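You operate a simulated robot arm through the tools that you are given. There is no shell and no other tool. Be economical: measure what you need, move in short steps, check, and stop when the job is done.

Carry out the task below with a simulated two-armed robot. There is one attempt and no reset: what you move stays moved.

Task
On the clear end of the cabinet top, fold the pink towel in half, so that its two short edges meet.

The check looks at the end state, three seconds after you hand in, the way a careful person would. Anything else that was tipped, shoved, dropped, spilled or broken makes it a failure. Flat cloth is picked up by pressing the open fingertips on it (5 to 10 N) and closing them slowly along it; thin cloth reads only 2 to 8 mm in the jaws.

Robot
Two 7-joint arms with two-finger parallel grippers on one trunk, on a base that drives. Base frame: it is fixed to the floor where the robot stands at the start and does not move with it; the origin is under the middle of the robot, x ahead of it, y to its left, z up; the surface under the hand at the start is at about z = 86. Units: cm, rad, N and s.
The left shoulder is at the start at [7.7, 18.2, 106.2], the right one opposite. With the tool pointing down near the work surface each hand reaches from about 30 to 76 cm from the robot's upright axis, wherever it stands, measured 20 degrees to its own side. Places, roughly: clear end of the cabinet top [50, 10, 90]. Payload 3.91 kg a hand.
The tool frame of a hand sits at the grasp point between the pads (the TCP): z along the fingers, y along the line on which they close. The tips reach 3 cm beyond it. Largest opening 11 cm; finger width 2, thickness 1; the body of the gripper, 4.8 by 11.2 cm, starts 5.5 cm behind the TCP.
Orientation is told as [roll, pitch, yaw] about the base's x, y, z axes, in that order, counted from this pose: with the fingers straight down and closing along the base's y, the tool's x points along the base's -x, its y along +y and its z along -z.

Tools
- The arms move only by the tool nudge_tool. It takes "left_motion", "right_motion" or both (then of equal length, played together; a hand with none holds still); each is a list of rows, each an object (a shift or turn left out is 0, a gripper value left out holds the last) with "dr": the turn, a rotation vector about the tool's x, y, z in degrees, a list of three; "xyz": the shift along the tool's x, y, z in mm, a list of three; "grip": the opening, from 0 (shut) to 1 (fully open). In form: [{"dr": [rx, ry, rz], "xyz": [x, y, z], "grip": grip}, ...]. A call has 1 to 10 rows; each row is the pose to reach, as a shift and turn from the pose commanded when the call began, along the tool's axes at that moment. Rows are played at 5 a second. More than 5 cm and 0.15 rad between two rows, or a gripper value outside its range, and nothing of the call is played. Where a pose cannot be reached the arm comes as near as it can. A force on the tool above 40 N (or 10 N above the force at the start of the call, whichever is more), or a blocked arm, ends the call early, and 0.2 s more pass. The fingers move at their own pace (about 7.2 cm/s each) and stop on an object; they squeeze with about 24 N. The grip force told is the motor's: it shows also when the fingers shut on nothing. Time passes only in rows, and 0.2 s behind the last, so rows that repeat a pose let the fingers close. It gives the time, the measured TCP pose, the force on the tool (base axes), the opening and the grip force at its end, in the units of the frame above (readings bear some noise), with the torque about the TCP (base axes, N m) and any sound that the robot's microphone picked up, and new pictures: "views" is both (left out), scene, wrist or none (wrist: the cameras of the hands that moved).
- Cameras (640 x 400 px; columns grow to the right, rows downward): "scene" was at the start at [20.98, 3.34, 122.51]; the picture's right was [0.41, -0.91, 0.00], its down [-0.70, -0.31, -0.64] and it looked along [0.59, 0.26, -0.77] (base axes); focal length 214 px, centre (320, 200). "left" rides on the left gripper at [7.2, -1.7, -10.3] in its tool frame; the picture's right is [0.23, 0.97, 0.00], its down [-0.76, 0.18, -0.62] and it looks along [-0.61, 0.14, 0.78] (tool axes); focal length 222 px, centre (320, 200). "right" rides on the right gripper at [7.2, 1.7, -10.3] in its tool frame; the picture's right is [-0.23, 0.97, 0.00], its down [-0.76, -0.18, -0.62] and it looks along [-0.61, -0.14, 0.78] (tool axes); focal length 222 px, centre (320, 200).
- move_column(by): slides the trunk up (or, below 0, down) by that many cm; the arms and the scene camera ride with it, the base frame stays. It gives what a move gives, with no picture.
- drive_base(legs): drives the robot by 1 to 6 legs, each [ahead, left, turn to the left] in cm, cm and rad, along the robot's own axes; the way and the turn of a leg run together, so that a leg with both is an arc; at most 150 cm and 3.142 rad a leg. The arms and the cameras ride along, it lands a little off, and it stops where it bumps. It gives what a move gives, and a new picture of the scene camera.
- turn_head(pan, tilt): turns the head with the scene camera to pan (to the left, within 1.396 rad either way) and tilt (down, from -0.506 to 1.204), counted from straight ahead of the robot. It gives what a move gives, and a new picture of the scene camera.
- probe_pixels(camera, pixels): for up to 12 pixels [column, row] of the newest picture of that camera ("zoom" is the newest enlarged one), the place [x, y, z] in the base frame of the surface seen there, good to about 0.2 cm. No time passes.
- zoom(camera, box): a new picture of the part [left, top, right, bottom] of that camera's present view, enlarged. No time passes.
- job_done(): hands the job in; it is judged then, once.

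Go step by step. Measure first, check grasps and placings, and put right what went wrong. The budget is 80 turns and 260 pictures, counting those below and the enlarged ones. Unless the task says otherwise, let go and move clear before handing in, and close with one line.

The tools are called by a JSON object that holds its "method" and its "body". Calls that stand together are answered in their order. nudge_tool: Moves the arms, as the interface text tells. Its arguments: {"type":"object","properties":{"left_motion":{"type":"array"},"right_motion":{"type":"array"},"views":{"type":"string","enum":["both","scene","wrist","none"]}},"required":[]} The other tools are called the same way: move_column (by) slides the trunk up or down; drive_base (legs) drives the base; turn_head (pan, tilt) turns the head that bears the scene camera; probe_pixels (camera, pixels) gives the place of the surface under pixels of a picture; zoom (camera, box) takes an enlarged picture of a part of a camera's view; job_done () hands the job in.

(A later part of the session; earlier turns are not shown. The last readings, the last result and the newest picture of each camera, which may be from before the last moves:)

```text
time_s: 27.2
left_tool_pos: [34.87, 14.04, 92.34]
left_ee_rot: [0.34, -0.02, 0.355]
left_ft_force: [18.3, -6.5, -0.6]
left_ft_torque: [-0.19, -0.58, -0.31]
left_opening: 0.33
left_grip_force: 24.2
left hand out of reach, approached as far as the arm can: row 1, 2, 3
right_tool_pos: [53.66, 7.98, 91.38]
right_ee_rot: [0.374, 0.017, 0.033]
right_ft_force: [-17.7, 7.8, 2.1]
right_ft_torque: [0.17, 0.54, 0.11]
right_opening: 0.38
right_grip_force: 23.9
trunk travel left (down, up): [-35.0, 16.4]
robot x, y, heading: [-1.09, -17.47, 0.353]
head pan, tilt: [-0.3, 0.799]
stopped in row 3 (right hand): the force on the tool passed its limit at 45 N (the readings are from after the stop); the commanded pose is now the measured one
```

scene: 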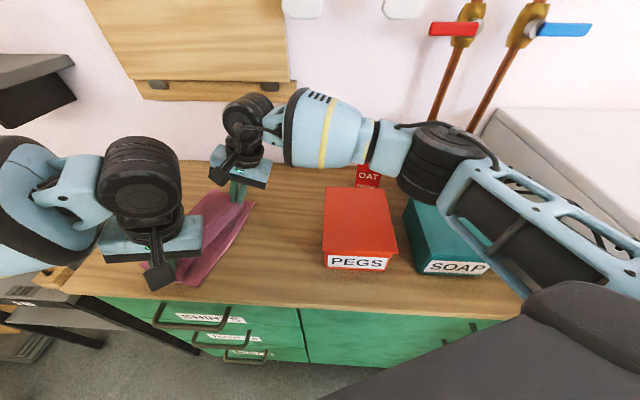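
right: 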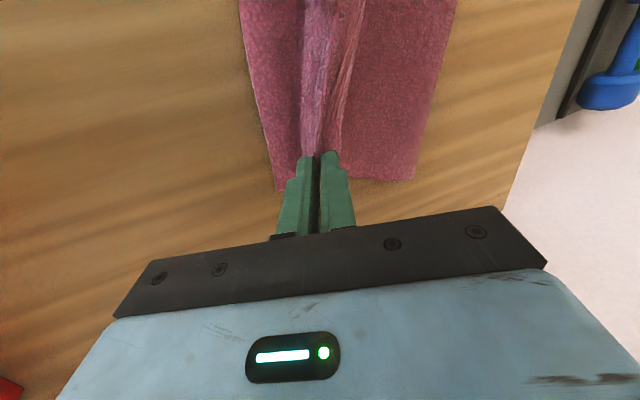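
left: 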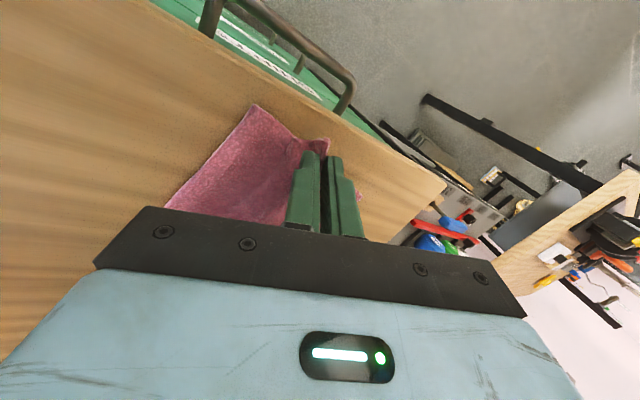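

The left arm hit its reach limit, drifted, and pulled the cloth taut (18 N). I'll bring the left hand back upright to where it was.

{"method": "nudge_tool", "body": {"left_motion": [{"dr": [6.5, 0, 0], "xyz": [-5, -17, -4]}, {"dr": [13, 0, 0], "xyz": [-11, -33, -8]}, {"dr": [19.5, 0, 0], "xyz": [-16, -50, -12]}, {"dr": [19.5, 0, 0], "xyz": [-16, -50, -12]}]}}

```text
time_s: 28.2
left_tool_pos: [37.88, 9.92, 91.62]
left_ee_rot: [0.006, -0.01, 0.355]
left_ft_force: [0.6, -0.4, 0.0]
left_ft_torque: [0.04, 0.02, -0.03]
left_opening: 0.32
left_grip_force: 24.4
right_tool_pos: [54.1, 7.72, 91.5]
right_ee_rot: [0.372, 0.011, 0.023]
right_ft_force: [0.2, 0.2, -0.1]
right_ft_torque: [-0.03, 0.0, 0.0]
right_opening: 0.35
right_grip_force: 24.3
trunk travel left (down, up): [-35.0, 16.4]
robot x, y, heading: [-1.13, -18.07, 0.358]
head pan, tilt: [-0.3, 0.799]
```

scene: 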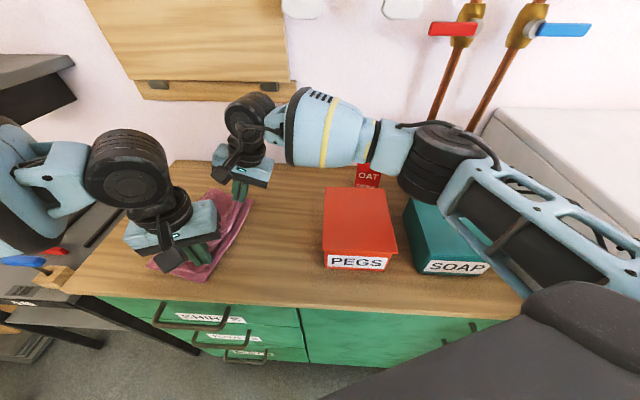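
left: 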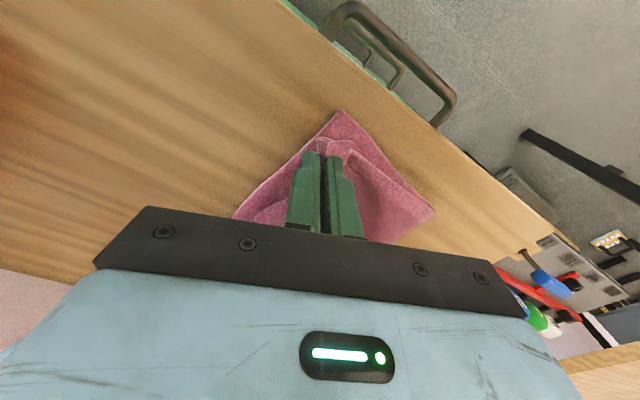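

Tension is gone and the cloth is back in place. I'll open both grippers and back straight off.

{"method": "nudge_tool", "body": {"left_motion": [{"grip": 0.1}, {"grip": 0.2}, {"grip": 0.3}, {"grip": 0.3}, {"xyz": [0, 0, -20]}, {"xyz": [0, 0, -60]}, {"xyz": [0, 0, -100]}], "right_motion": [{"grip": 0.1}, {"grip": 0.2}, {"grip": 0.3}, {"grip": 0.3}, {"xyz": [0, 0, -20]}, {"xyz": [0, 0, -60]}, {"xyz": [0, 0, -100]}]}}

```text
time_s: 29.8
left_tool_pos: [38.01, 9.76, 101.47]
left_ee_rot: [0.007, -0.013, 0.355]
left_ft_force: [-0.6, -0.3, -0.1]
left_ft_torque: [0.02, -0.03, 0.01]
left_opening: 3.29
left_grip_force: 0.1
right_tool_pos: [54.24, 3.92, 100.8]
right_ee_rot: [0.371, 0.013, 0.025]
right_ft_force: [0.4, 0.6, 0.3]
right_ft_torque: [0.01, -0.01, 0.0]
right_opening: 3.31
right_grip_force: 0.1
trunk travel left (down, up): [-35.0, 16.4]
robot x, y, heading: [-0.91, -17.86, 0.355]
head pan, tilt: [-0.3, 0.799]
```

scene: 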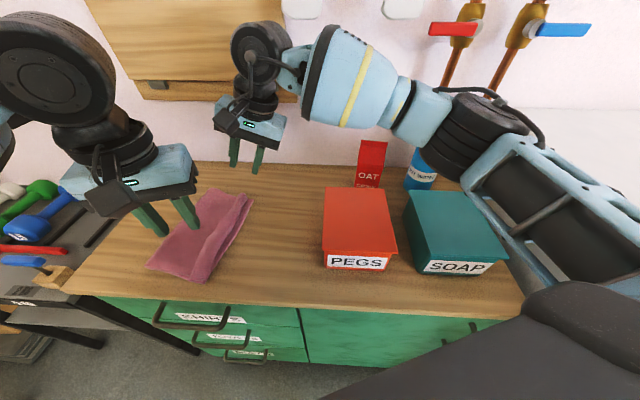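
right: 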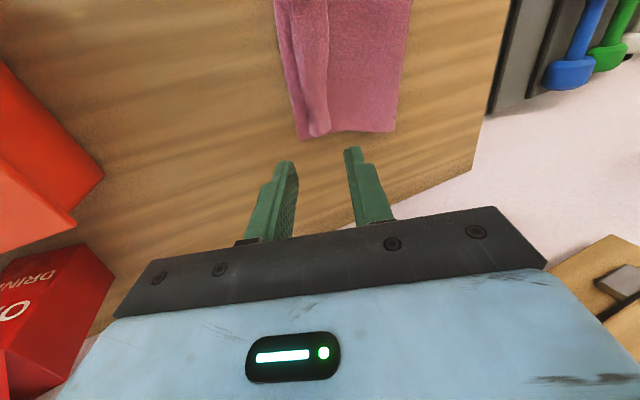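
left: 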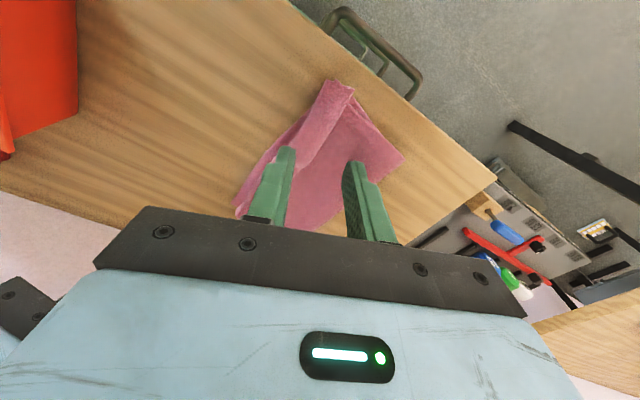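

Both hands are free and the towel is folded, but the upper edge looks rolled over. I'll zoom in closely.

{"method": "turn_head", "body": {"pan": 0.2, "tilt": 0.95}}

{"method": "zoom", "body": {"camera": "right", "box": [250, 0, 430, 150]}}

{"method": "zoom", "body": {"camera": "left", "box": [220, 60, 430, 240]}}

```text
time_s: 30.7
left_tool_pos: [38.0, 9.67, 101.55]
left_ee_rot: [0.004, -0.012, 0.354]
left_ft_force: [0.3, 0.6, 0.1]
left_ft_torque: [0.02, -0.02, -0.01]
left_opening: 3.29
left_grip_force: 0.0
right_tool_pos: [54.39, 3.87, 100.72]
right_ee_rot: [0.374, 0.011, 0.026]
right_ft_force: [-0.3, -0.4, -0.2]
right_ft_torque: [0.03, -0.01, -0.01]
right_opening: 3.28
right_grip_force: 0.1
trunk travel left (down, up): [-35.0, 16.4]
robot x, y, heading: [-1.12, -17.76, 0.353]
head pan, tilt: [0.201, 0.949]
```

scene: 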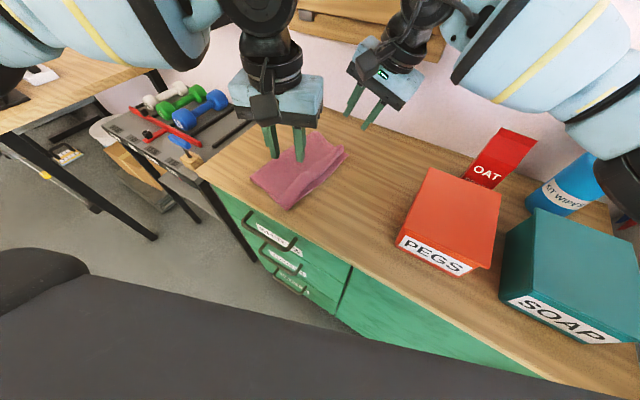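

```text
2.67 times, centred on (340, 75) of right
```

zoom: 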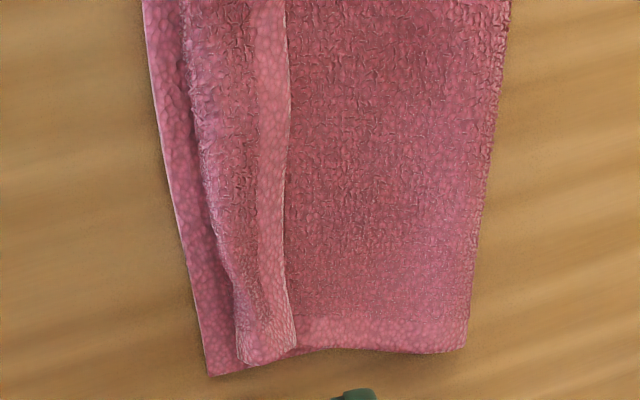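

```text
2.22 times, centred on (325, 150) of left
```

zoom: 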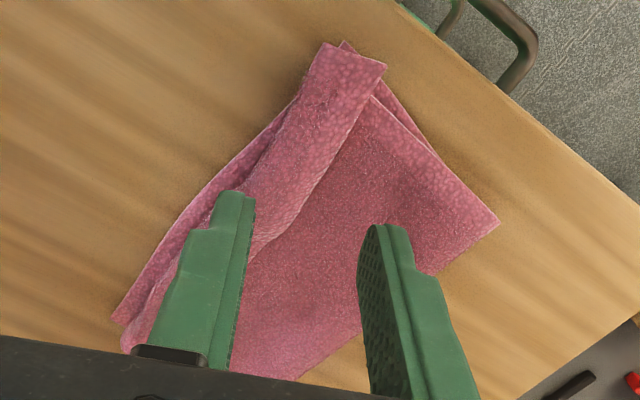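

A strip about 3 cm wide along the upper edge is turned back on itself. I'll measure it so I can pinch its free edge and flip it outward.

{"method": "probe_pixels", "body": {"camera": "right", "pixels": [[357, 37], [358, 70], [358, 94], [360, 125], [326, 56], [337, 110], [340, 131], [307, 19], [328, 137], [420, 125], [350, 100], [430, 40]]}}

{"method": "probe_pixels", "body": {"camera": "zoom", "pixels": [[325, 45], [385, 67], [345, 42], [330, 160], [280, 150], [330, 100], [498, 222], [115, 318], [400, 118], [265, 235]]}}

```text
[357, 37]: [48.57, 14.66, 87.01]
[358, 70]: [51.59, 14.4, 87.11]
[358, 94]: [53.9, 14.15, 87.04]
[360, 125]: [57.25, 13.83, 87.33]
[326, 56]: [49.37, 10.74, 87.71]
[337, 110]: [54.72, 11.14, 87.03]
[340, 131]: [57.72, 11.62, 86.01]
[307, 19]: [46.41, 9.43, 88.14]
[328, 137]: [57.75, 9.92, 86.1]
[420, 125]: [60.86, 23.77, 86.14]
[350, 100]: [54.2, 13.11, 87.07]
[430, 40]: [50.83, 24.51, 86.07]
```

```text
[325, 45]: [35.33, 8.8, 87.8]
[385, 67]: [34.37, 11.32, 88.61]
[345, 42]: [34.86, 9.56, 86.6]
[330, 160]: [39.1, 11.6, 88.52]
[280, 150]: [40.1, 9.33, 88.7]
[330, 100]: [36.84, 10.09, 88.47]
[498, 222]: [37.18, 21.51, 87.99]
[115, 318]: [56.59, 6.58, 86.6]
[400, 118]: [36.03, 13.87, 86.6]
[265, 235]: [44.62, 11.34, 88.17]
```

The measurements of the lower far corner disagree, so I'll zoom the scene view and probe that.

{"method": "zoom", "body": {"camera": "scene", "box": [235, 115, 365, 220]}}

```text
3.81 times, centred on (300, 168) of scene
```

zoom: 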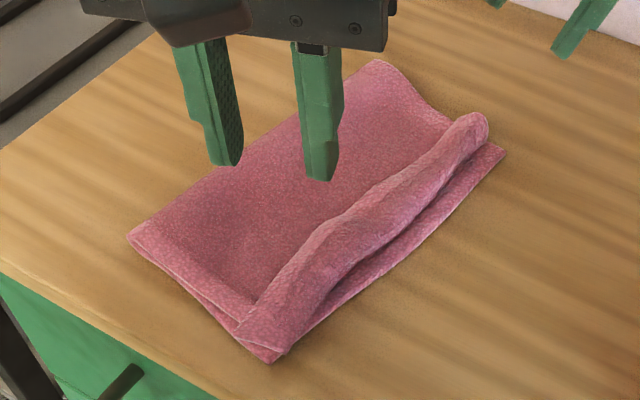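

{"method": "probe_pixels", "body": {"camera": "zoom", "pixels": [[503, 152], [272, 358], [400, 255], [484, 118], [470, 118], [440, 150], [385, 185], [320, 240], [245, 322], [290, 345], [132, 237], [375, 62]]}}

```text
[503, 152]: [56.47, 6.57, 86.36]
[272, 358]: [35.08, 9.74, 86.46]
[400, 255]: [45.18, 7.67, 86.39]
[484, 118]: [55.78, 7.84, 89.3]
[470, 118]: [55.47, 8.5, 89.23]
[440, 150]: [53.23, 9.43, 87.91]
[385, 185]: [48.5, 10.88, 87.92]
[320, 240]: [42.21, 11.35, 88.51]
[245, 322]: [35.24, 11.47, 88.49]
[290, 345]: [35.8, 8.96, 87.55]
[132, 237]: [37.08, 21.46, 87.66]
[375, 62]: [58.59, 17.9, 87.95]
```

The scene probes agree with each other: the strip's free edge runs (35.2,11.5) to (42,11.4) to (48.5,10.9) to (53.2,9.4), and its top is at z≈88.5. I'll hover both grippers, set to 2 cm, astride that free edge.

{"method": "nudge_tool", "body": {"left_motion": [{"xyz": [-3, 4, 30], "grip": 0.2}, {"xyz": [-6, 9, 60]}, {"xyz": [-8, 13, 88]}, {"xyz": [-8, 13, 88]}], "right_motion": [{"dr": [7, 0, 0], "xyz": [3, 6, 32], "grip": 0.2}, {"dr": [14, 0, 0], "xyz": [6, 12, 64]}, {"dr": [21.3, 0, 0], "xyz": [9, 19, 94]}, {"dr": [21.3, 0, 0], "xyz": [9, 19, 94]}]}}

{"method": "zoom", "body": {"camera": "left", "box": [220, 60, 430, 240]}}

{"method": "zoom", "body": {"camera": "right", "box": [220, 60, 430, 240]}}

```text
time_s: 31.7
left_tool_pos: [38.45, 11.21, 92.96]
left_ee_rot: [0.006, -0.013, 0.355]
left_ft_force: [0.5, 0.0, 0.5]
left_ft_torque: [-0.01, -0.01, 0.02]
left_opening: 2.21
left_grip_force: 0.0
right_tool_pos: [53.17, 9.02, 92.78]
right_ee_rot: [0.0, 0.013, 0.025]
right_ft_force: [-1.1, -0.6, -0.5]
right_ft_torque: [0.02, -0.03, 0.01]
right_opening: 2.2
right_grip_force: 0.0
trunk travel left (down, up): [-35.0, 16.4]
robot x, y, heading: [-1.32, -17.81, 0.35]
head pan, tilt: [0.201, 0.949]
```

scene: 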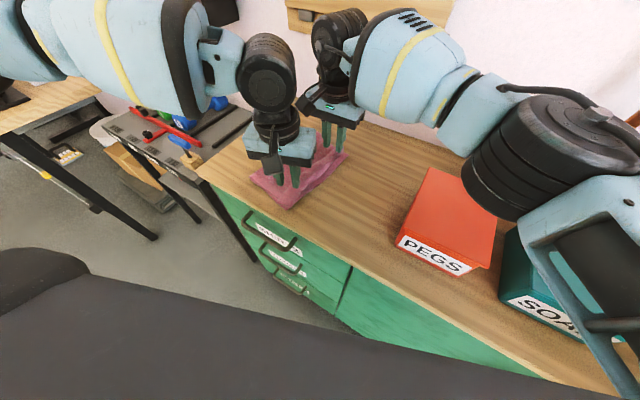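
right: 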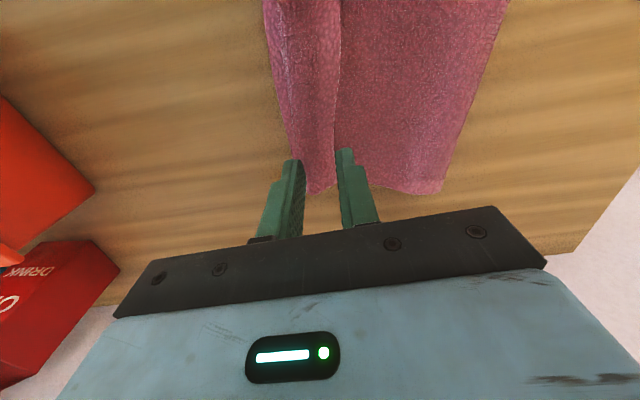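
left: 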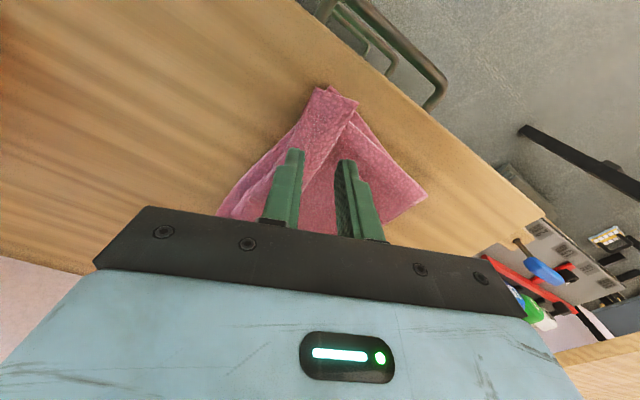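

```text
2.22 times, centred on (325, 150) of left
```

zoom: 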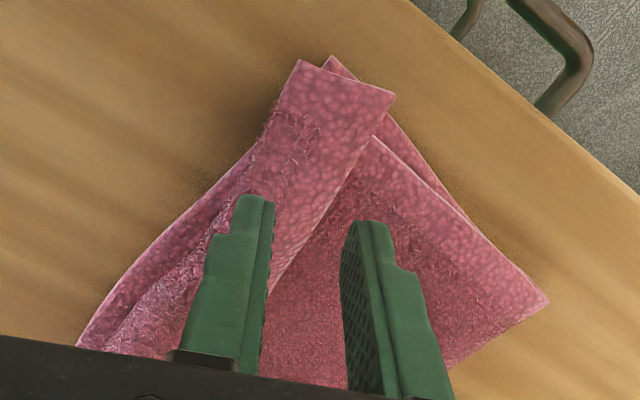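

```text
2.22 times, centred on (325, 150) of right
```

zoom: 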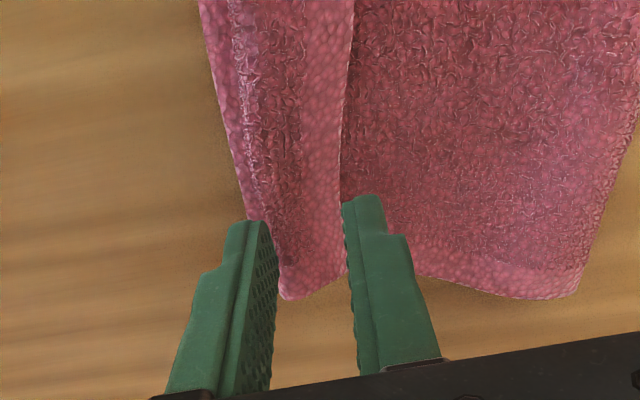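

Both grippers straddle the free edge, but the inner fingers reach a bit too far out. I'll shift both slightly towards +y and press lightly.

{"method": "nudge_tool", "body": {"left_motion": [{"xyz": [0, 5, 0]}, {"xyz": [0, 5, 8]}, {"xyz": [0, 5, 15]}, {"xyz": [0, 5, 21]}, {"xyz": [0, 5, 21]}], "right_motion": [{"xyz": [0, 8, 0]}, {"xyz": [0, 8, 8]}, {"xyz": [0, 8, 16]}, {"xyz": [0, 8, 23]}, {"xyz": [0, 8, 23]}], "views": "none"}}

{"method": "zoom", "body": {"camera": "left", "box": [220, 60, 430, 240]}}

{"method": "zoom", "body": {"camera": "right", "box": [220, 60, 430, 240]}}

```text
time_s: 32.9
left_tool_pos: [38.24, 11.72, 90.74]
left_ee_rot: [0.005, -0.012, 0.355]
left_ft_force: [-0.6, 0.1, -0.4]
left_ft_torque: [0.0, 0.05, -0.02]
left_opening: 2.2
left_grip_force: 0.1
right_tool_pos: [53.28, 10.07, 90.37]
right_ee_rot: [-0.001, 0.011, 0.023]
right_ft_force: [0.1, 0.4, 0.4]
right_ft_torque: [-0.04, -0.02, 0.01]
right_opening: 2.17
right_grip_force: 0.2
trunk travel left (down, up): [-35.0, 16.4]
robot x, y, heading: [-0.93, -18.22, 0.36]
head pan, tilt: [0.201, 0.949]
```

```text
2.22 times, centred on (325, 150) of left
```

zoom: 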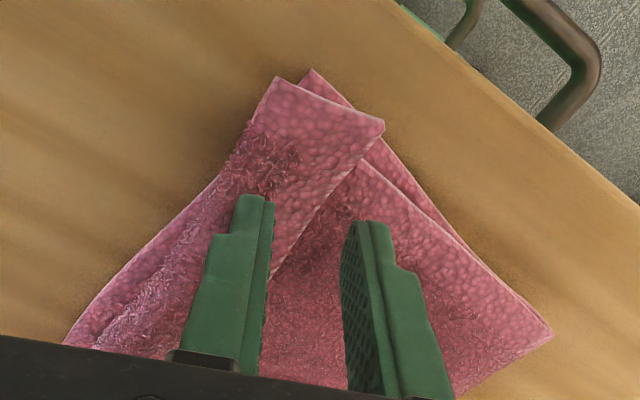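

```text
2.22 times, centred on (325, 150) of right
```

zoom: 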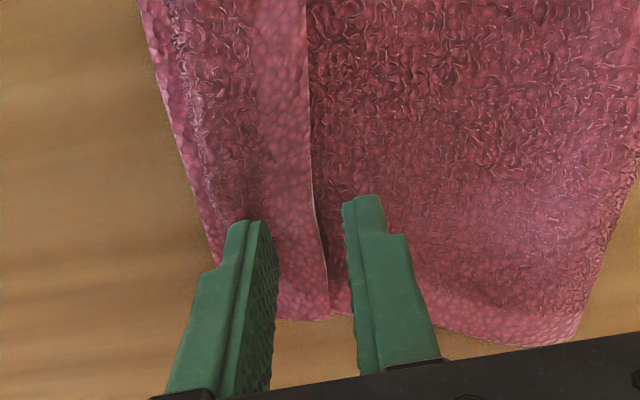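

Placement is good but there's no contact yet. I'll ease down until there's light force.

{"method": "nudge_tool", "body": {"left_motion": [{"xyz": [0, 0, 3]}, {"xyz": [0, 0, 5]}, {"xyz": [0, 0, 5]}], "right_motion": [{"xyz": [0, 0, 2]}, {"xyz": [0, 0, 3]}, {"xyz": [0, 0, 3]}], "views": "none"}}

```text
time_s: 33.7
left_tool_pos: [38.14, 11.77, 90.18]
left_ee_rot: [0.007, -0.012, 0.354]
left_ft_force: [-1.0, -1.2, 1.0]
left_ft_torque: [0.0, 0.0, -0.02]
left_opening: 2.2
left_grip_force: 0.1
right_tool_pos: [53.15, 10.06, 90.21]
right_ee_rot: [0.0, 0.011, 0.023]
right_ft_force: [-0.3, -0.4, 2.4]
right_ft_torque: [-0.03, 0.02, 0.01]
right_opening: 2.19
right_grip_force: 0.0
trunk travel left (down, up): [-35.0, 16.4]
robot x, y, heading: [-1.09, -17.5, 0.354]
head pan, tilt: [0.201, 0.949]
```

Light contact now: left about 1 N, right about 2.4 N. I'll press the left 1.5 mm more and close both slowly.

{"method": "nudge_tool", "body": {"left_motion": [{"xyz": [0, 0, 2], "grip": 0.2}, {"xyz": [0, 0, 2], "grip": 0.17}, {"xyz": [0, 0, 2], "grip": 0.14}, {"xyz": [0, 0, 2], "grip": 0.11}, {"xyz": [0, 0, 2], "grip": 0.08}, {"xyz": [0, 0, 2], "grip": 0.05}, {"xyz": [0, 0, 2], "grip": 0.02}, {"xyz": [0, 0, 2], "grip": 0}, {"xyz": [0, 0, 2], "grip": 0}], "right_motion": [{"xyz": [0, 0, 1], "grip": 0.2}, {"xyz": [0, 0, 1], "grip": 0.17}, {"xyz": [0, 0, 1], "grip": 0.14}, {"xyz": [0, 0, 1], "grip": 0.11}, {"xyz": [0, 0, 1], "grip": 0.08}, {"xyz": [0, 0, 1], "grip": 0.05}, {"xyz": [0, 0, 1], "grip": 0.02}, {"xyz": [0, 0, 1], "grip": 0}, {"xyz": [0, 0, 1], "grip": 0}], "views": "none"}}

{"method": "zoom", "body": {"camera": "left", "box": [220, 60, 430, 240]}}

{"method": "zoom", "body": {"camera": "right", "box": [220, 60, 430, 240]}}

```text
time_s: 35.7
left_tool_pos: [38.21, 11.78, 90.05]
left_ee_rot: [0.007, -0.013, 0.354]
left_ft_force: [2.3, -1.6, 3.1]
left_ft_torque: [-0.02, -0.05, 0.02]
left_opening: 0.25
left_grip_force: 23.8
right_tool_pos: [53.28, 10.02, 89.98]
right_ee_rot: [0.002, 0.011, 0.025]
right_ft_force: [-1.1, 0.9, 2.0]
right_ft_torque: [-0.07, 0.03, -0.01]
right_opening: 0.24
right_grip_force: 23.9
trunk travel left (down, up): [-35.0, 16.4]
robot x, y, heading: [-1.07, -17.71, 0.357]
head pan, tilt: [0.201, 0.949]
```

```text
2.22 times, centred on (325, 150) of left
```

zoom: 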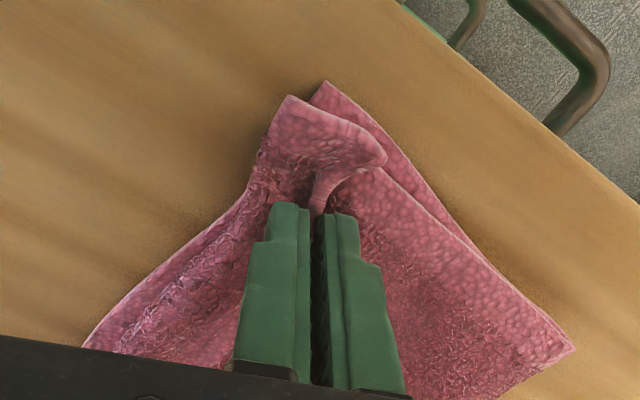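

```text
2.22 times, centred on (325, 150) of right
```

zoom: 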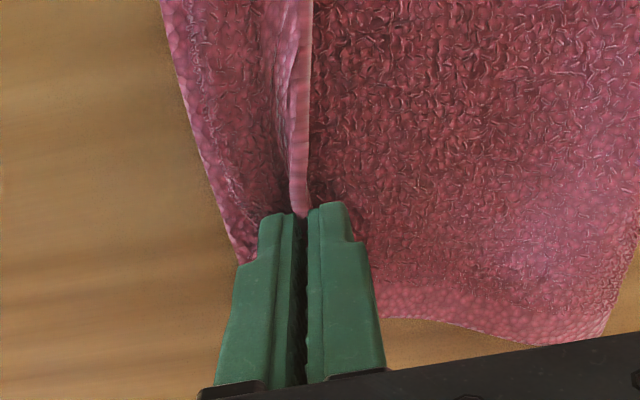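

Excellent: each jaw holds one layer (2.5 mm) of the strip's free edge. I'll lift 3 cm, drive 3 cm towards -y, and look.

{"method": "move_column", "body": {"by": 3}}

{"method": "drive_base", "body": {"legs": [[-1.3, -2.75, 0]]}}

{"method": "zoom", "body": {"camera": "scene", "box": [215, 110, 365, 220]}}

{"method": "zoom", "body": {"camera": "left", "box": [220, 30, 430, 240]}}

{"method": "zoom", "body": {"camera": "right", "box": [190, 0, 460, 240]}}

```text
time_s: 36.5
left_tool_pos: [38.36, 11.84, 92.92]
left_ee_rot: [0.007, -0.01, 0.354]
left_ft_force: [0.8, -0.5, 0.6]
left_ft_torque: [0.0, 0.0, -0.03]
left_opening: 0.23
left_grip_force: 24.0
right_tool_pos: [53.22, 10.0, 92.9]
right_ee_rot: [0.001, 0.013, 0.026]
right_ft_force: [-1.3, 0.5, -0.7]
right_ft_torque: [-0.01, 0.05, -0.02]
right_opening: 0.27
right_grip_force: 24.3
trunk travel left (down, up): [-38.0, 13.4]
robot x, y, heading: [-0.96, -17.71, 0.357]
head pan, tilt: [0.201, 0.949]
```

```text
time_s: 37.4
left_tool_pos: [37.94, 8.68, 93.02]
left_ee_rot: [0.007, -0.011, 0.355]
left_ft_force: [0.1, 0.2, -0.2]
left_ft_torque: [0.03, -0.02, -0.02]
left_opening: 0.24
left_grip_force: 23.5
right_tool_pos: [53.03, 6.97, 93.2]
right_ee_rot: [0.002, 0.01, 0.024]
right_ft_force: [-0.9, 0.0, 0.7]
right_ft_torque: [0.03, 0.01, 0.02]
right_opening: 0.27
right_grip_force: 24.4
trunk travel left (down, up): [-38.0, 13.4]
robot x, y, heading: [-0.88, -20.9, 0.351]
head pan, tilt: [0.201, 0.949]
```

scene: 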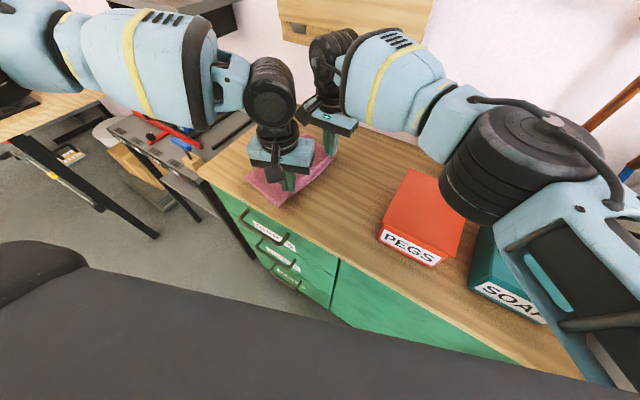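

```text
3.64 times, centred on (290, 165) of scene
```

zoom: 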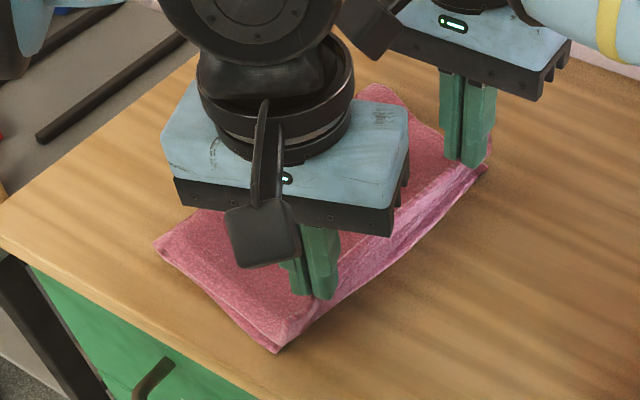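

```text
1.90 times, centred on (325, 135) of left
```

zoom: 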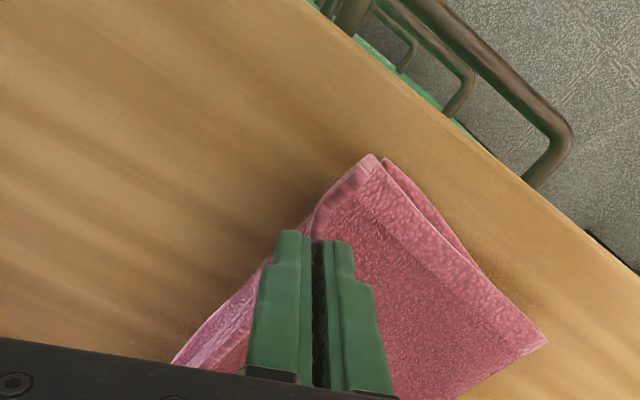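

```text
1.67 times, centred on (325, 120) of right
```

zoom: 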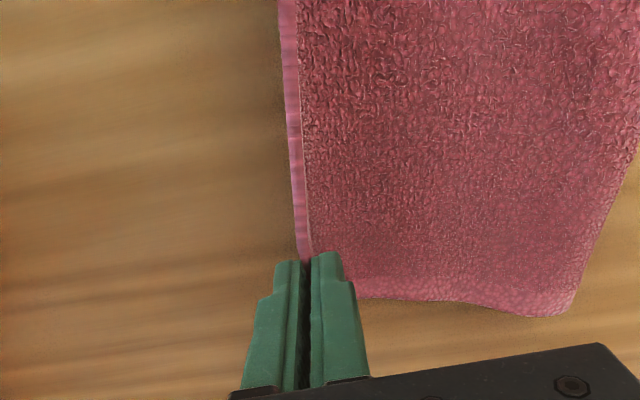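

The strip is fully unrolled and the upper edge now lies right over the lower one. I'll lower with a small +y correction and release.

{"method": "nudge_tool", "body": {"left_motion": [{"xyz": [-2, 5, 7]}, {"xyz": [-3, 8, 14]}, {"xyz": [-3, 8, 20]}, {"xyz": [-3, 8, 20]}], "right_motion": [{"xyz": [0, 2, 7]}, {"xyz": [0, 4, 14]}, {"xyz": [0, 4, 20]}, {"xyz": [0, 4, 20]}], "views": "none"}}

{"method": "zoom", "body": {"camera": "scene", "box": [215, 110, 365, 220]}}

{"method": "zoom", "body": {"camera": "left", "box": [220, 30, 430, 240]}}

```text
time_s: 38.4
left_tool_pos: [38.0, 9.4, 91.13]
left_ee_rot: [0.008, -0.012, 0.356]
left_ft_force: [0.4, -0.6, 0.2]
left_ft_torque: [0.0, -0.02, -0.01]
left_opening: 0.23
left_grip_force: 23.9
right_tool_pos: [52.84, 7.43, 91.06]
right_ee_rot: [0.0, 0.01, 0.025]
right_ft_force: [-0.4, 0.0, -0.1]
right_ft_torque: [0.03, 0.01, 0.01]
right_opening: 0.23
right_grip_force: 24.1
trunk travel left (down, up): [-38.0, 13.4]
robot x, y, heading: [-1.39, -20.8, 0.352]
head pan, tilt: [0.201, 0.949]
```

```text
3.64 times, centred on (290, 165) of scene
```

zoom: 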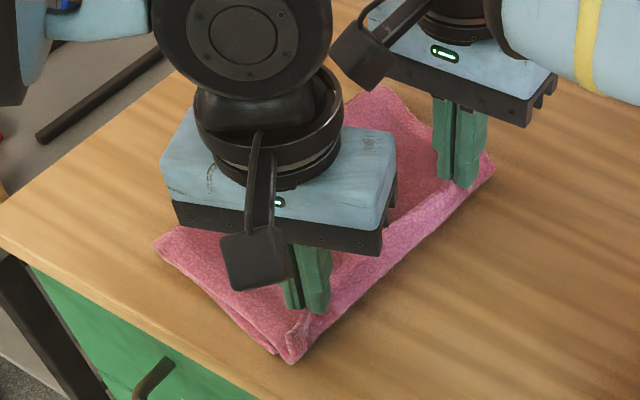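

```text
1.90 times, centred on (325, 135) of left
```

zoom: 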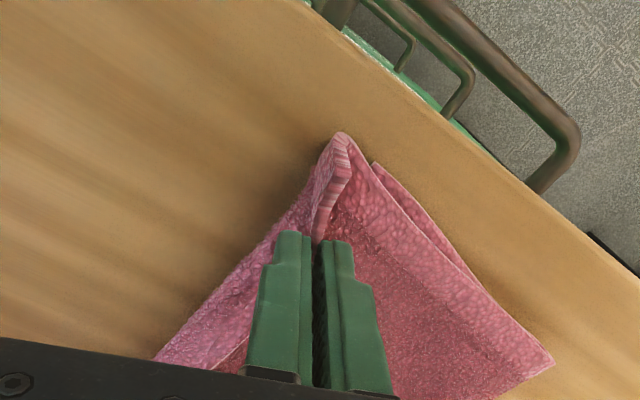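

Lowering makes the cloth bulge outward and start rolling again. I'll go back up, draw the edge a bit further out so it's nearly taut, and drop it from there.

{"method": "nudge_tool", "body": {"left_motion": [{"xyz": [1, -3, -8]}, {"xyz": [3, -8, -16]}, {"xyz": [3, -8, -16]}], "right_motion": [{"xyz": [0, -2, -8]}, {"xyz": [0, -4, -16]}, {"xyz": [0, -4, -16]}], "views": "none"}}

{"method": "drive_base", "body": {"legs": [[-0.5, -1.3, 0]]}}

{"method": "zoom", "body": {"camera": "left", "box": [220, 30, 430, 240]}}

{"method": "zoom", "body": {"camera": "scene", "box": [215, 110, 365, 220]}}

```text
time_s: 39.2
left_tool_pos: [37.9, 8.83, 92.58]
left_ee_rot: [0.006, -0.013, 0.355]
left_ft_force: [0.2, -0.6, -0.7]
left_ft_torque: [0.0, -0.03, 0.02]
left_opening: 0.25
left_grip_force: 23.7
right_tool_pos: [52.85, 6.83, 92.81]
right_ee_rot: [0.0, 0.012, 0.025]
right_ft_force: [-1.8, 0.2, 0.0]
right_ft_torque: [-0.02, 0.04, 0.0]
right_opening: 0.25
right_grip_force: 23.4
trunk travel left (down, up): [-38.0, 13.4]
robot x, y, heading: [-1.28, -20.77, 0.36]
head pan, tilt: [0.201, 0.949]
```

```text
time_s: 40.0
left_tool_pos: [38.02, 7.44, 92.58]
left_ee_rot: [0.006, -0.01, 0.355]
left_ft_force: [0.4, -0.8, 0.6]
left_ft_torque: [-0.01, -0.03, -0.02]
left_opening: 0.23
left_grip_force: 23.5
right_tool_pos: [52.86, 5.62, 92.7]
right_ee_rot: [-0.001, 0.011, 0.023]
right_ft_force: [-0.6, 1.1, 0.3]
right_ft_torque: [-0.02, -0.02, -0.01]
right_opening: 0.25
right_grip_force: 23.2
trunk travel left (down, up): [-38.0, 13.4]
robot x, y, heading: [-1.29, -22.3, 0.356]
head pan, tilt: [0.201, 0.949]
```

scene: 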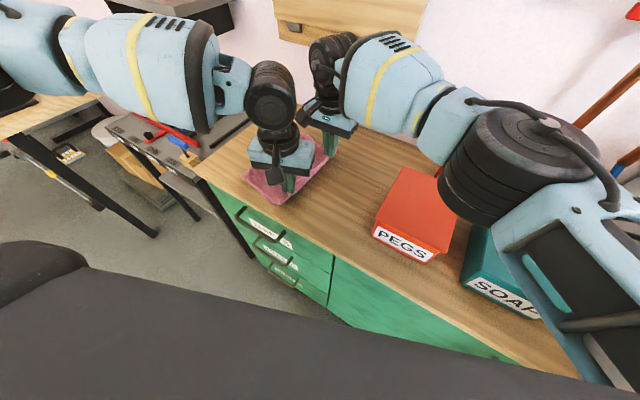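

```text
1.90 times, centred on (325, 135) of left
```

zoom: 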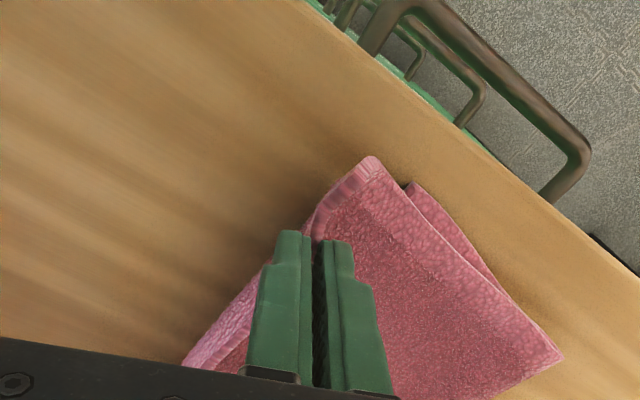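

```text
3.64 times, centred on (290, 165) of scene
```

zoom: 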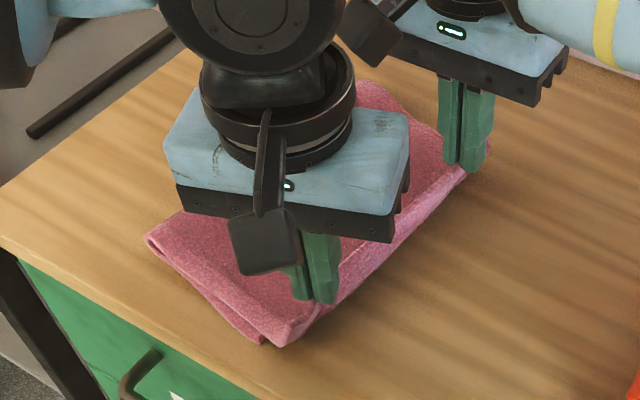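

The edge is drawn out with just a slight lip and no roll. I'll open both quickly and lift away.

{"method": "nudge_tool", "body": {"left_motion": [{"grip": 0.25}, {"grip": 0.25}, {"xyz": [0, 0, -30]}, {"xyz": [0, 0, -70]}, {"xyz": [0, 0, -110]}], "right_motion": [{"grip": 0.25}, {"grip": 0.25}, {"xyz": [0, 0, -30]}, {"xyz": [0, 0, -70]}, {"xyz": [0, 0, -110]}], "views": "wrist"}}

{"method": "zoom", "body": {"camera": "scene", "box": [215, 110, 365, 220]}}

```text
time_s: 41.4
left_tool_pos: [37.79, 7.32, 103.51]
left_ee_rot: [0.005, -0.011, 0.357]
left_ft_force: [-0.6, -0.9, -0.5]
left_ft_torque: [-0.01, 0.01, -0.01]
left_opening: 2.73
left_grip_force: 0.0
right_tool_pos: [57.04, 1.32, 98.91]
right_ee_rot: [-0.027, 0.096, -0.08]
right_ft_force: [-0.4, 0.7, -0.2]
right_ft_torque: [-0.05, 0.01, 0.03]
right_opening: 2.76
right_grip_force: 0.1
trunk travel left (down, up): [-38.0, 13.4]
robot x, y, heading: [-1.46, -22.1, 0.352]
head pan, tilt: [0.201, 0.949]
stopped in row 5 (right hand): the arm was blocked; the commanded pose is now the measured one
```

right: 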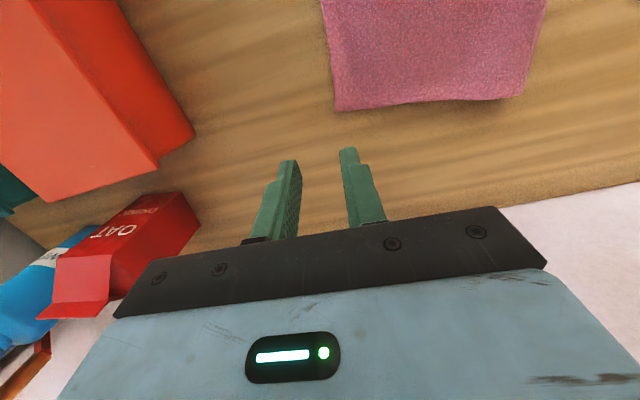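
left: 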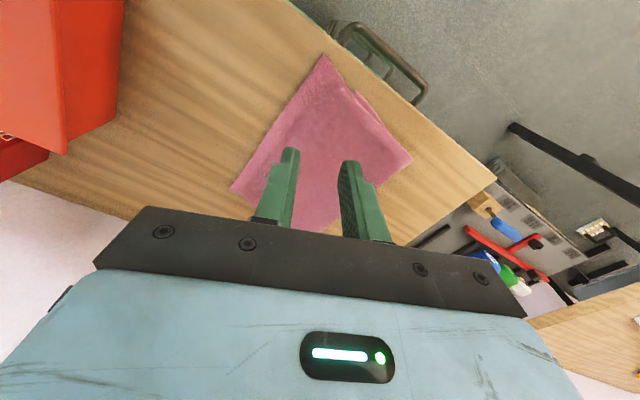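

```text
3.64 times, centred on (290, 165) of scene
```

zoom: 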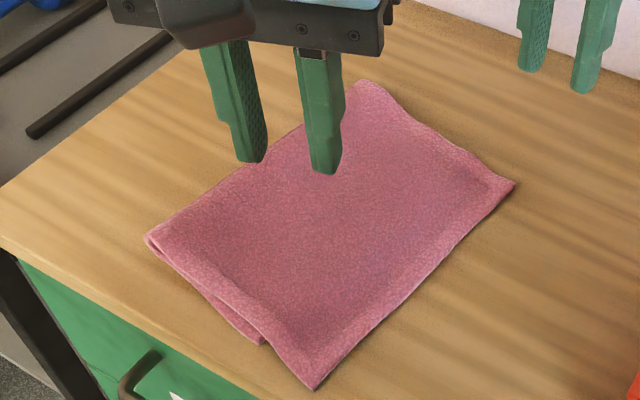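

The strip now lies completely flat, but the upper layer overshoots the lower one at the near corner, with (315,390) against (262,345) in the zoom. I'll measure the overhang.

{"method": "probe_pixels", "body": {"camera": "zoom", "pixels": [[315, 386], [262, 343], [512, 182], [150, 242], [358, 86], [420, 285], [200, 290], [250, 325], [480, 170], [300, 250]]}}

{"method": "turn_head", "body": {"pan": -0.3, "tilt": 0.9}}

{"method": "zoom", "body": {"camera": "right", "box": [290, 0, 570, 130]}}

```text
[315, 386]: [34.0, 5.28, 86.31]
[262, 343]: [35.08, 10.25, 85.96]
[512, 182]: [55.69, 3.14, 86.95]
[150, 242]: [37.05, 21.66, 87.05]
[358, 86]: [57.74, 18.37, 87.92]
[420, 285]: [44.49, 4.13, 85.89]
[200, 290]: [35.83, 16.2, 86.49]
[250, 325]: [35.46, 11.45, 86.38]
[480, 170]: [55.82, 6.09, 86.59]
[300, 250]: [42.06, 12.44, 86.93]
```

```text
time_s: 42.4
left_tool_pos: [37.89, 7.42, 103.61]
left_ee_rot: [0.005, -0.013, 0.356]
left_ft_force: [-0.1, 0.6, 0.0]
left_ft_torque: [-0.02, 0.0, -0.01]
left_opening: 2.75
left_grip_force: 0.0
right_tool_pos: [57.02, 1.37, 98.92]
right_ee_rot: [-0.025, 0.095, -0.079]
right_ft_force: [-0.2, 0.3, 0.0]
right_ft_torque: [-0.02, 0.02, -0.01]
right_opening: 2.74
right_grip_force: 0.0
trunk travel left (down, up): [-38.0, 13.4]
robot x, y, heading: [-1.3, -22.36, 0.357]
head pan, tilt: [-0.3, 0.901]
```

scene: 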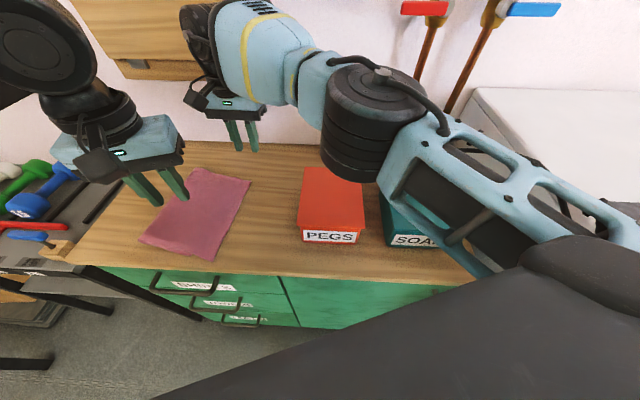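

```text
2.29 times, centred on (430, 65) of right
```

zoom: 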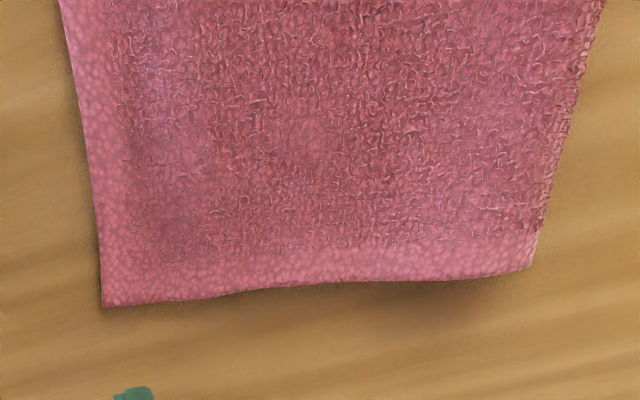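

The upper edge overshoots by about 5 cm near and 3.5 cm far, because the crease at y≈21.7/18.4 formed too early. I'll regrip the overhanging edge, which is a single layer there, and move it back towards +y so the crease can roll out; first both hands go over that edge.

{"method": "nudge_tool", "body": {"left_motion": [{"xyz": [4, -5, 32], "grip": 0.2}, {"xyz": [8, -10, 64]}, {"xyz": [11, -15, 96]}, {"xyz": [14, -20, 122]}, {"xyz": [14, -20, 122]}], "right_motion": [{"xyz": [8, 4, 20], "dr": [-0.4, -1.4, -1.2], "grip": 0.2}, {"xyz": [17, 9, 40], "dr": [-0.7, -2.7, -2.3]}, {"xyz": [26, 14, 60], "dr": [-1, -4, -3.4]}, {"xyz": [34, 18, 80], "dr": [-1.4, -5.4, -4.6]}, {"xyz": [34, 18, 80], "dr": [-1.4, -5.4, -4.6]}], "views": "wrist"}}

{"method": "zoom", "body": {"camera": "left", "box": [220, 60, 430, 240]}}

{"method": "zoom", "body": {"camera": "right", "box": [220, 60, 430, 240]}}

```text
time_s: 43.6
left_tool_pos: [37.53, 4.92, 91.34]
left_ee_rot: [0.007, -0.014, 0.355]
left_ft_force: [-0.2, 0.4, 1.0]
left_ft_torque: [-0.03, -0.01, -0.02]
left_opening: 2.2
left_grip_force: 0.0
right_tool_pos: [52.77, 3.35, 91.28]
right_ee_rot: [0.002, 0.001, 0.006]
right_ft_force: [0.1, -0.3, 0.7]
right_ft_torque: [0.01, -0.01, 0.01]
right_opening: 2.19
right_grip_force: 0.2
trunk travel left (down, up): [-38.0, 13.4]
robot x, y, heading: [-1.36, -22.49, 0.359]
head pan, tilt: [-0.3, 0.901]
```

right: 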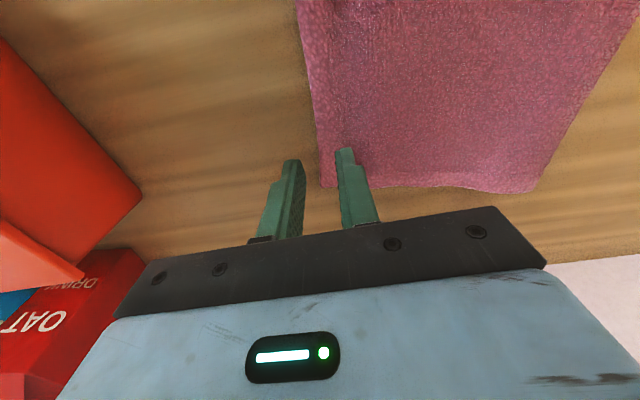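
left: 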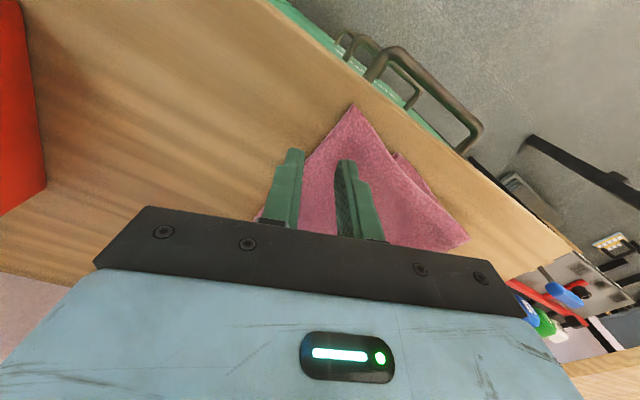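

```text
2.22 times, centred on (325, 150) of left
```

zoom: 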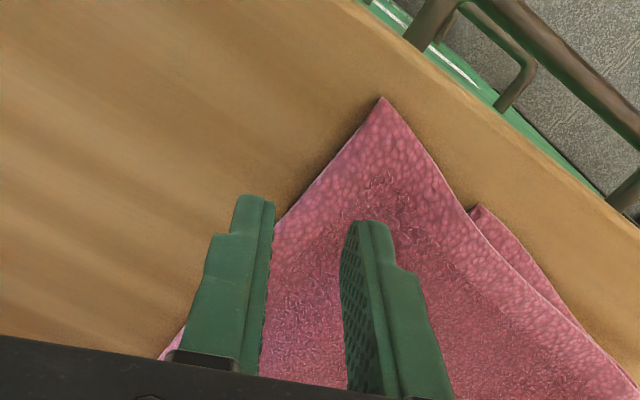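

```text
2.22 times, centred on (325, 150) of right
```

zoom: 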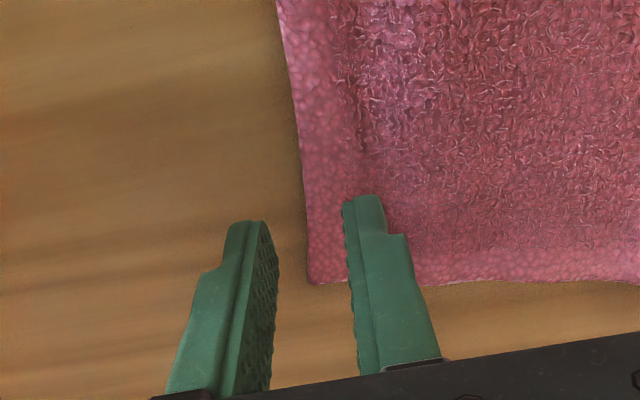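

Both grippers straddle the overhanging edge with about 1 cm of cloth between the fingers. I'll lower to contact.

{"method": "nudge_tool", "body": {"left_motion": [{"xyz": [0, 3, 8]}, {"xyz": [0, 3, 14]}, {"xyz": [0, 3, 19]}, {"xyz": [0, 3, 21]}, {"xyz": [0, 3, 21]}], "right_motion": [{"xyz": [0, 1, 8]}, {"xyz": [0, 1, 14]}, {"xyz": [0, 1, 19]}, {"xyz": [0, 1, 21]}, {"xyz": [0, 1, 21]}], "views": "none"}}

```text
time_s: 44.8
left_tool_pos: [37.45, 5.25, 89.27]
left_ee_rot: [0.005, -0.014, 0.355]
left_ft_force: [1.0, 0.6, 6.6]
left_ft_torque: [0.08, -0.01, 0.01]
left_opening: 2.18
left_grip_force: 0.2
right_tool_pos: [52.79, 3.5, 89.36]
right_ee_rot: [0.003, 0.001, 0.008]
right_ft_force: [0.6, 0.2, 4.3]
right_ft_torque: [0.06, 0.01, 0.0]
right_opening: 2.26
right_grip_force: 0.3
trunk travel left (down, up): [-38.0, 13.4]
robot x, y, heading: [-1.36, -22.05, 0.356]
head pan, tilt: [-0.3, 0.901]
```

Contact is light (6.6 and 4.3 N). I'll close slowly, pressing the right 1 mm more.

{"method": "nudge_tool", "body": {"left_motion": [{"grip": 0.18}, {"grip": 0.16}, {"grip": 0.13}, {"grip": 0.1}, {"grip": 0.07}, {"grip": 0.04}, {"grip": 0.01}, {"grip": 0}, {"grip": 0}], "right_motion": [{"xyz": [0, 0, 1], "grip": 0.18}, {"xyz": [0, 0, 1], "grip": 0.16}, {"xyz": [0, 0, 1], "grip": 0.13}, {"xyz": [0, 0, 1], "grip": 0.1}, {"xyz": [0, 0, 1], "grip": 0.07}, {"xyz": [0, 0, 1], "grip": 0.04}, {"xyz": [0, 0, 1], "grip": 0.01}, {"xyz": [0, 0, 1], "grip": 0}, {"xyz": [0, 0, 1], "grip": 0}], "views": "wrist"}}

```text
time_s: 46.8
left_tool_pos: [37.3, 5.3, 89.26]
left_ee_rot: [0.005, -0.018, 0.357]
left_ft_force: [-0.7, 0.9, 8.8]
left_ft_torque: [0.09, 0.01, -0.02]
left_opening: 0.37
left_grip_force: 23.9
right_tool_pos: [52.77, 3.53, 89.27]
right_ee_rot: [0.004, 0.002, 0.007]
right_ft_force: [-0.2, 3.0, 13.3]
right_ft_torque: [0.2, 0.02, -0.02]
right_opening: 0.36
right_grip_force: 24.0
trunk travel left (down, up): [-38.0, 13.4]
robot x, y, heading: [-1.67, -22.33, 0.354]
head pan, tilt: [-0.3, 0.901]
```

right: 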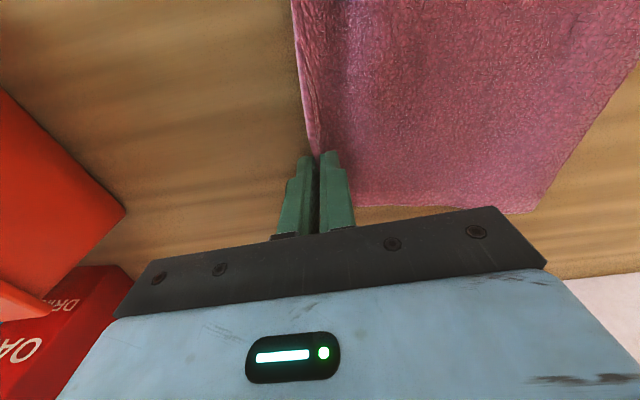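
left: 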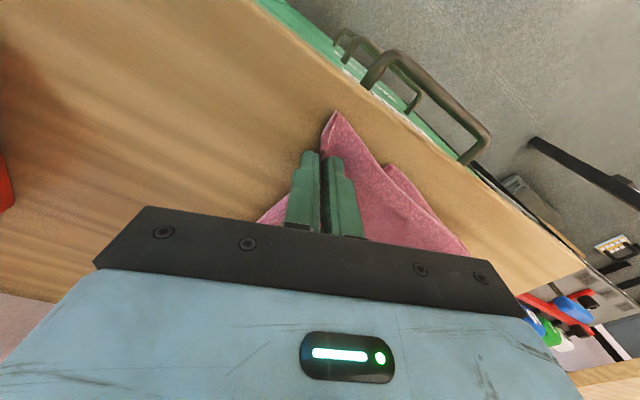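

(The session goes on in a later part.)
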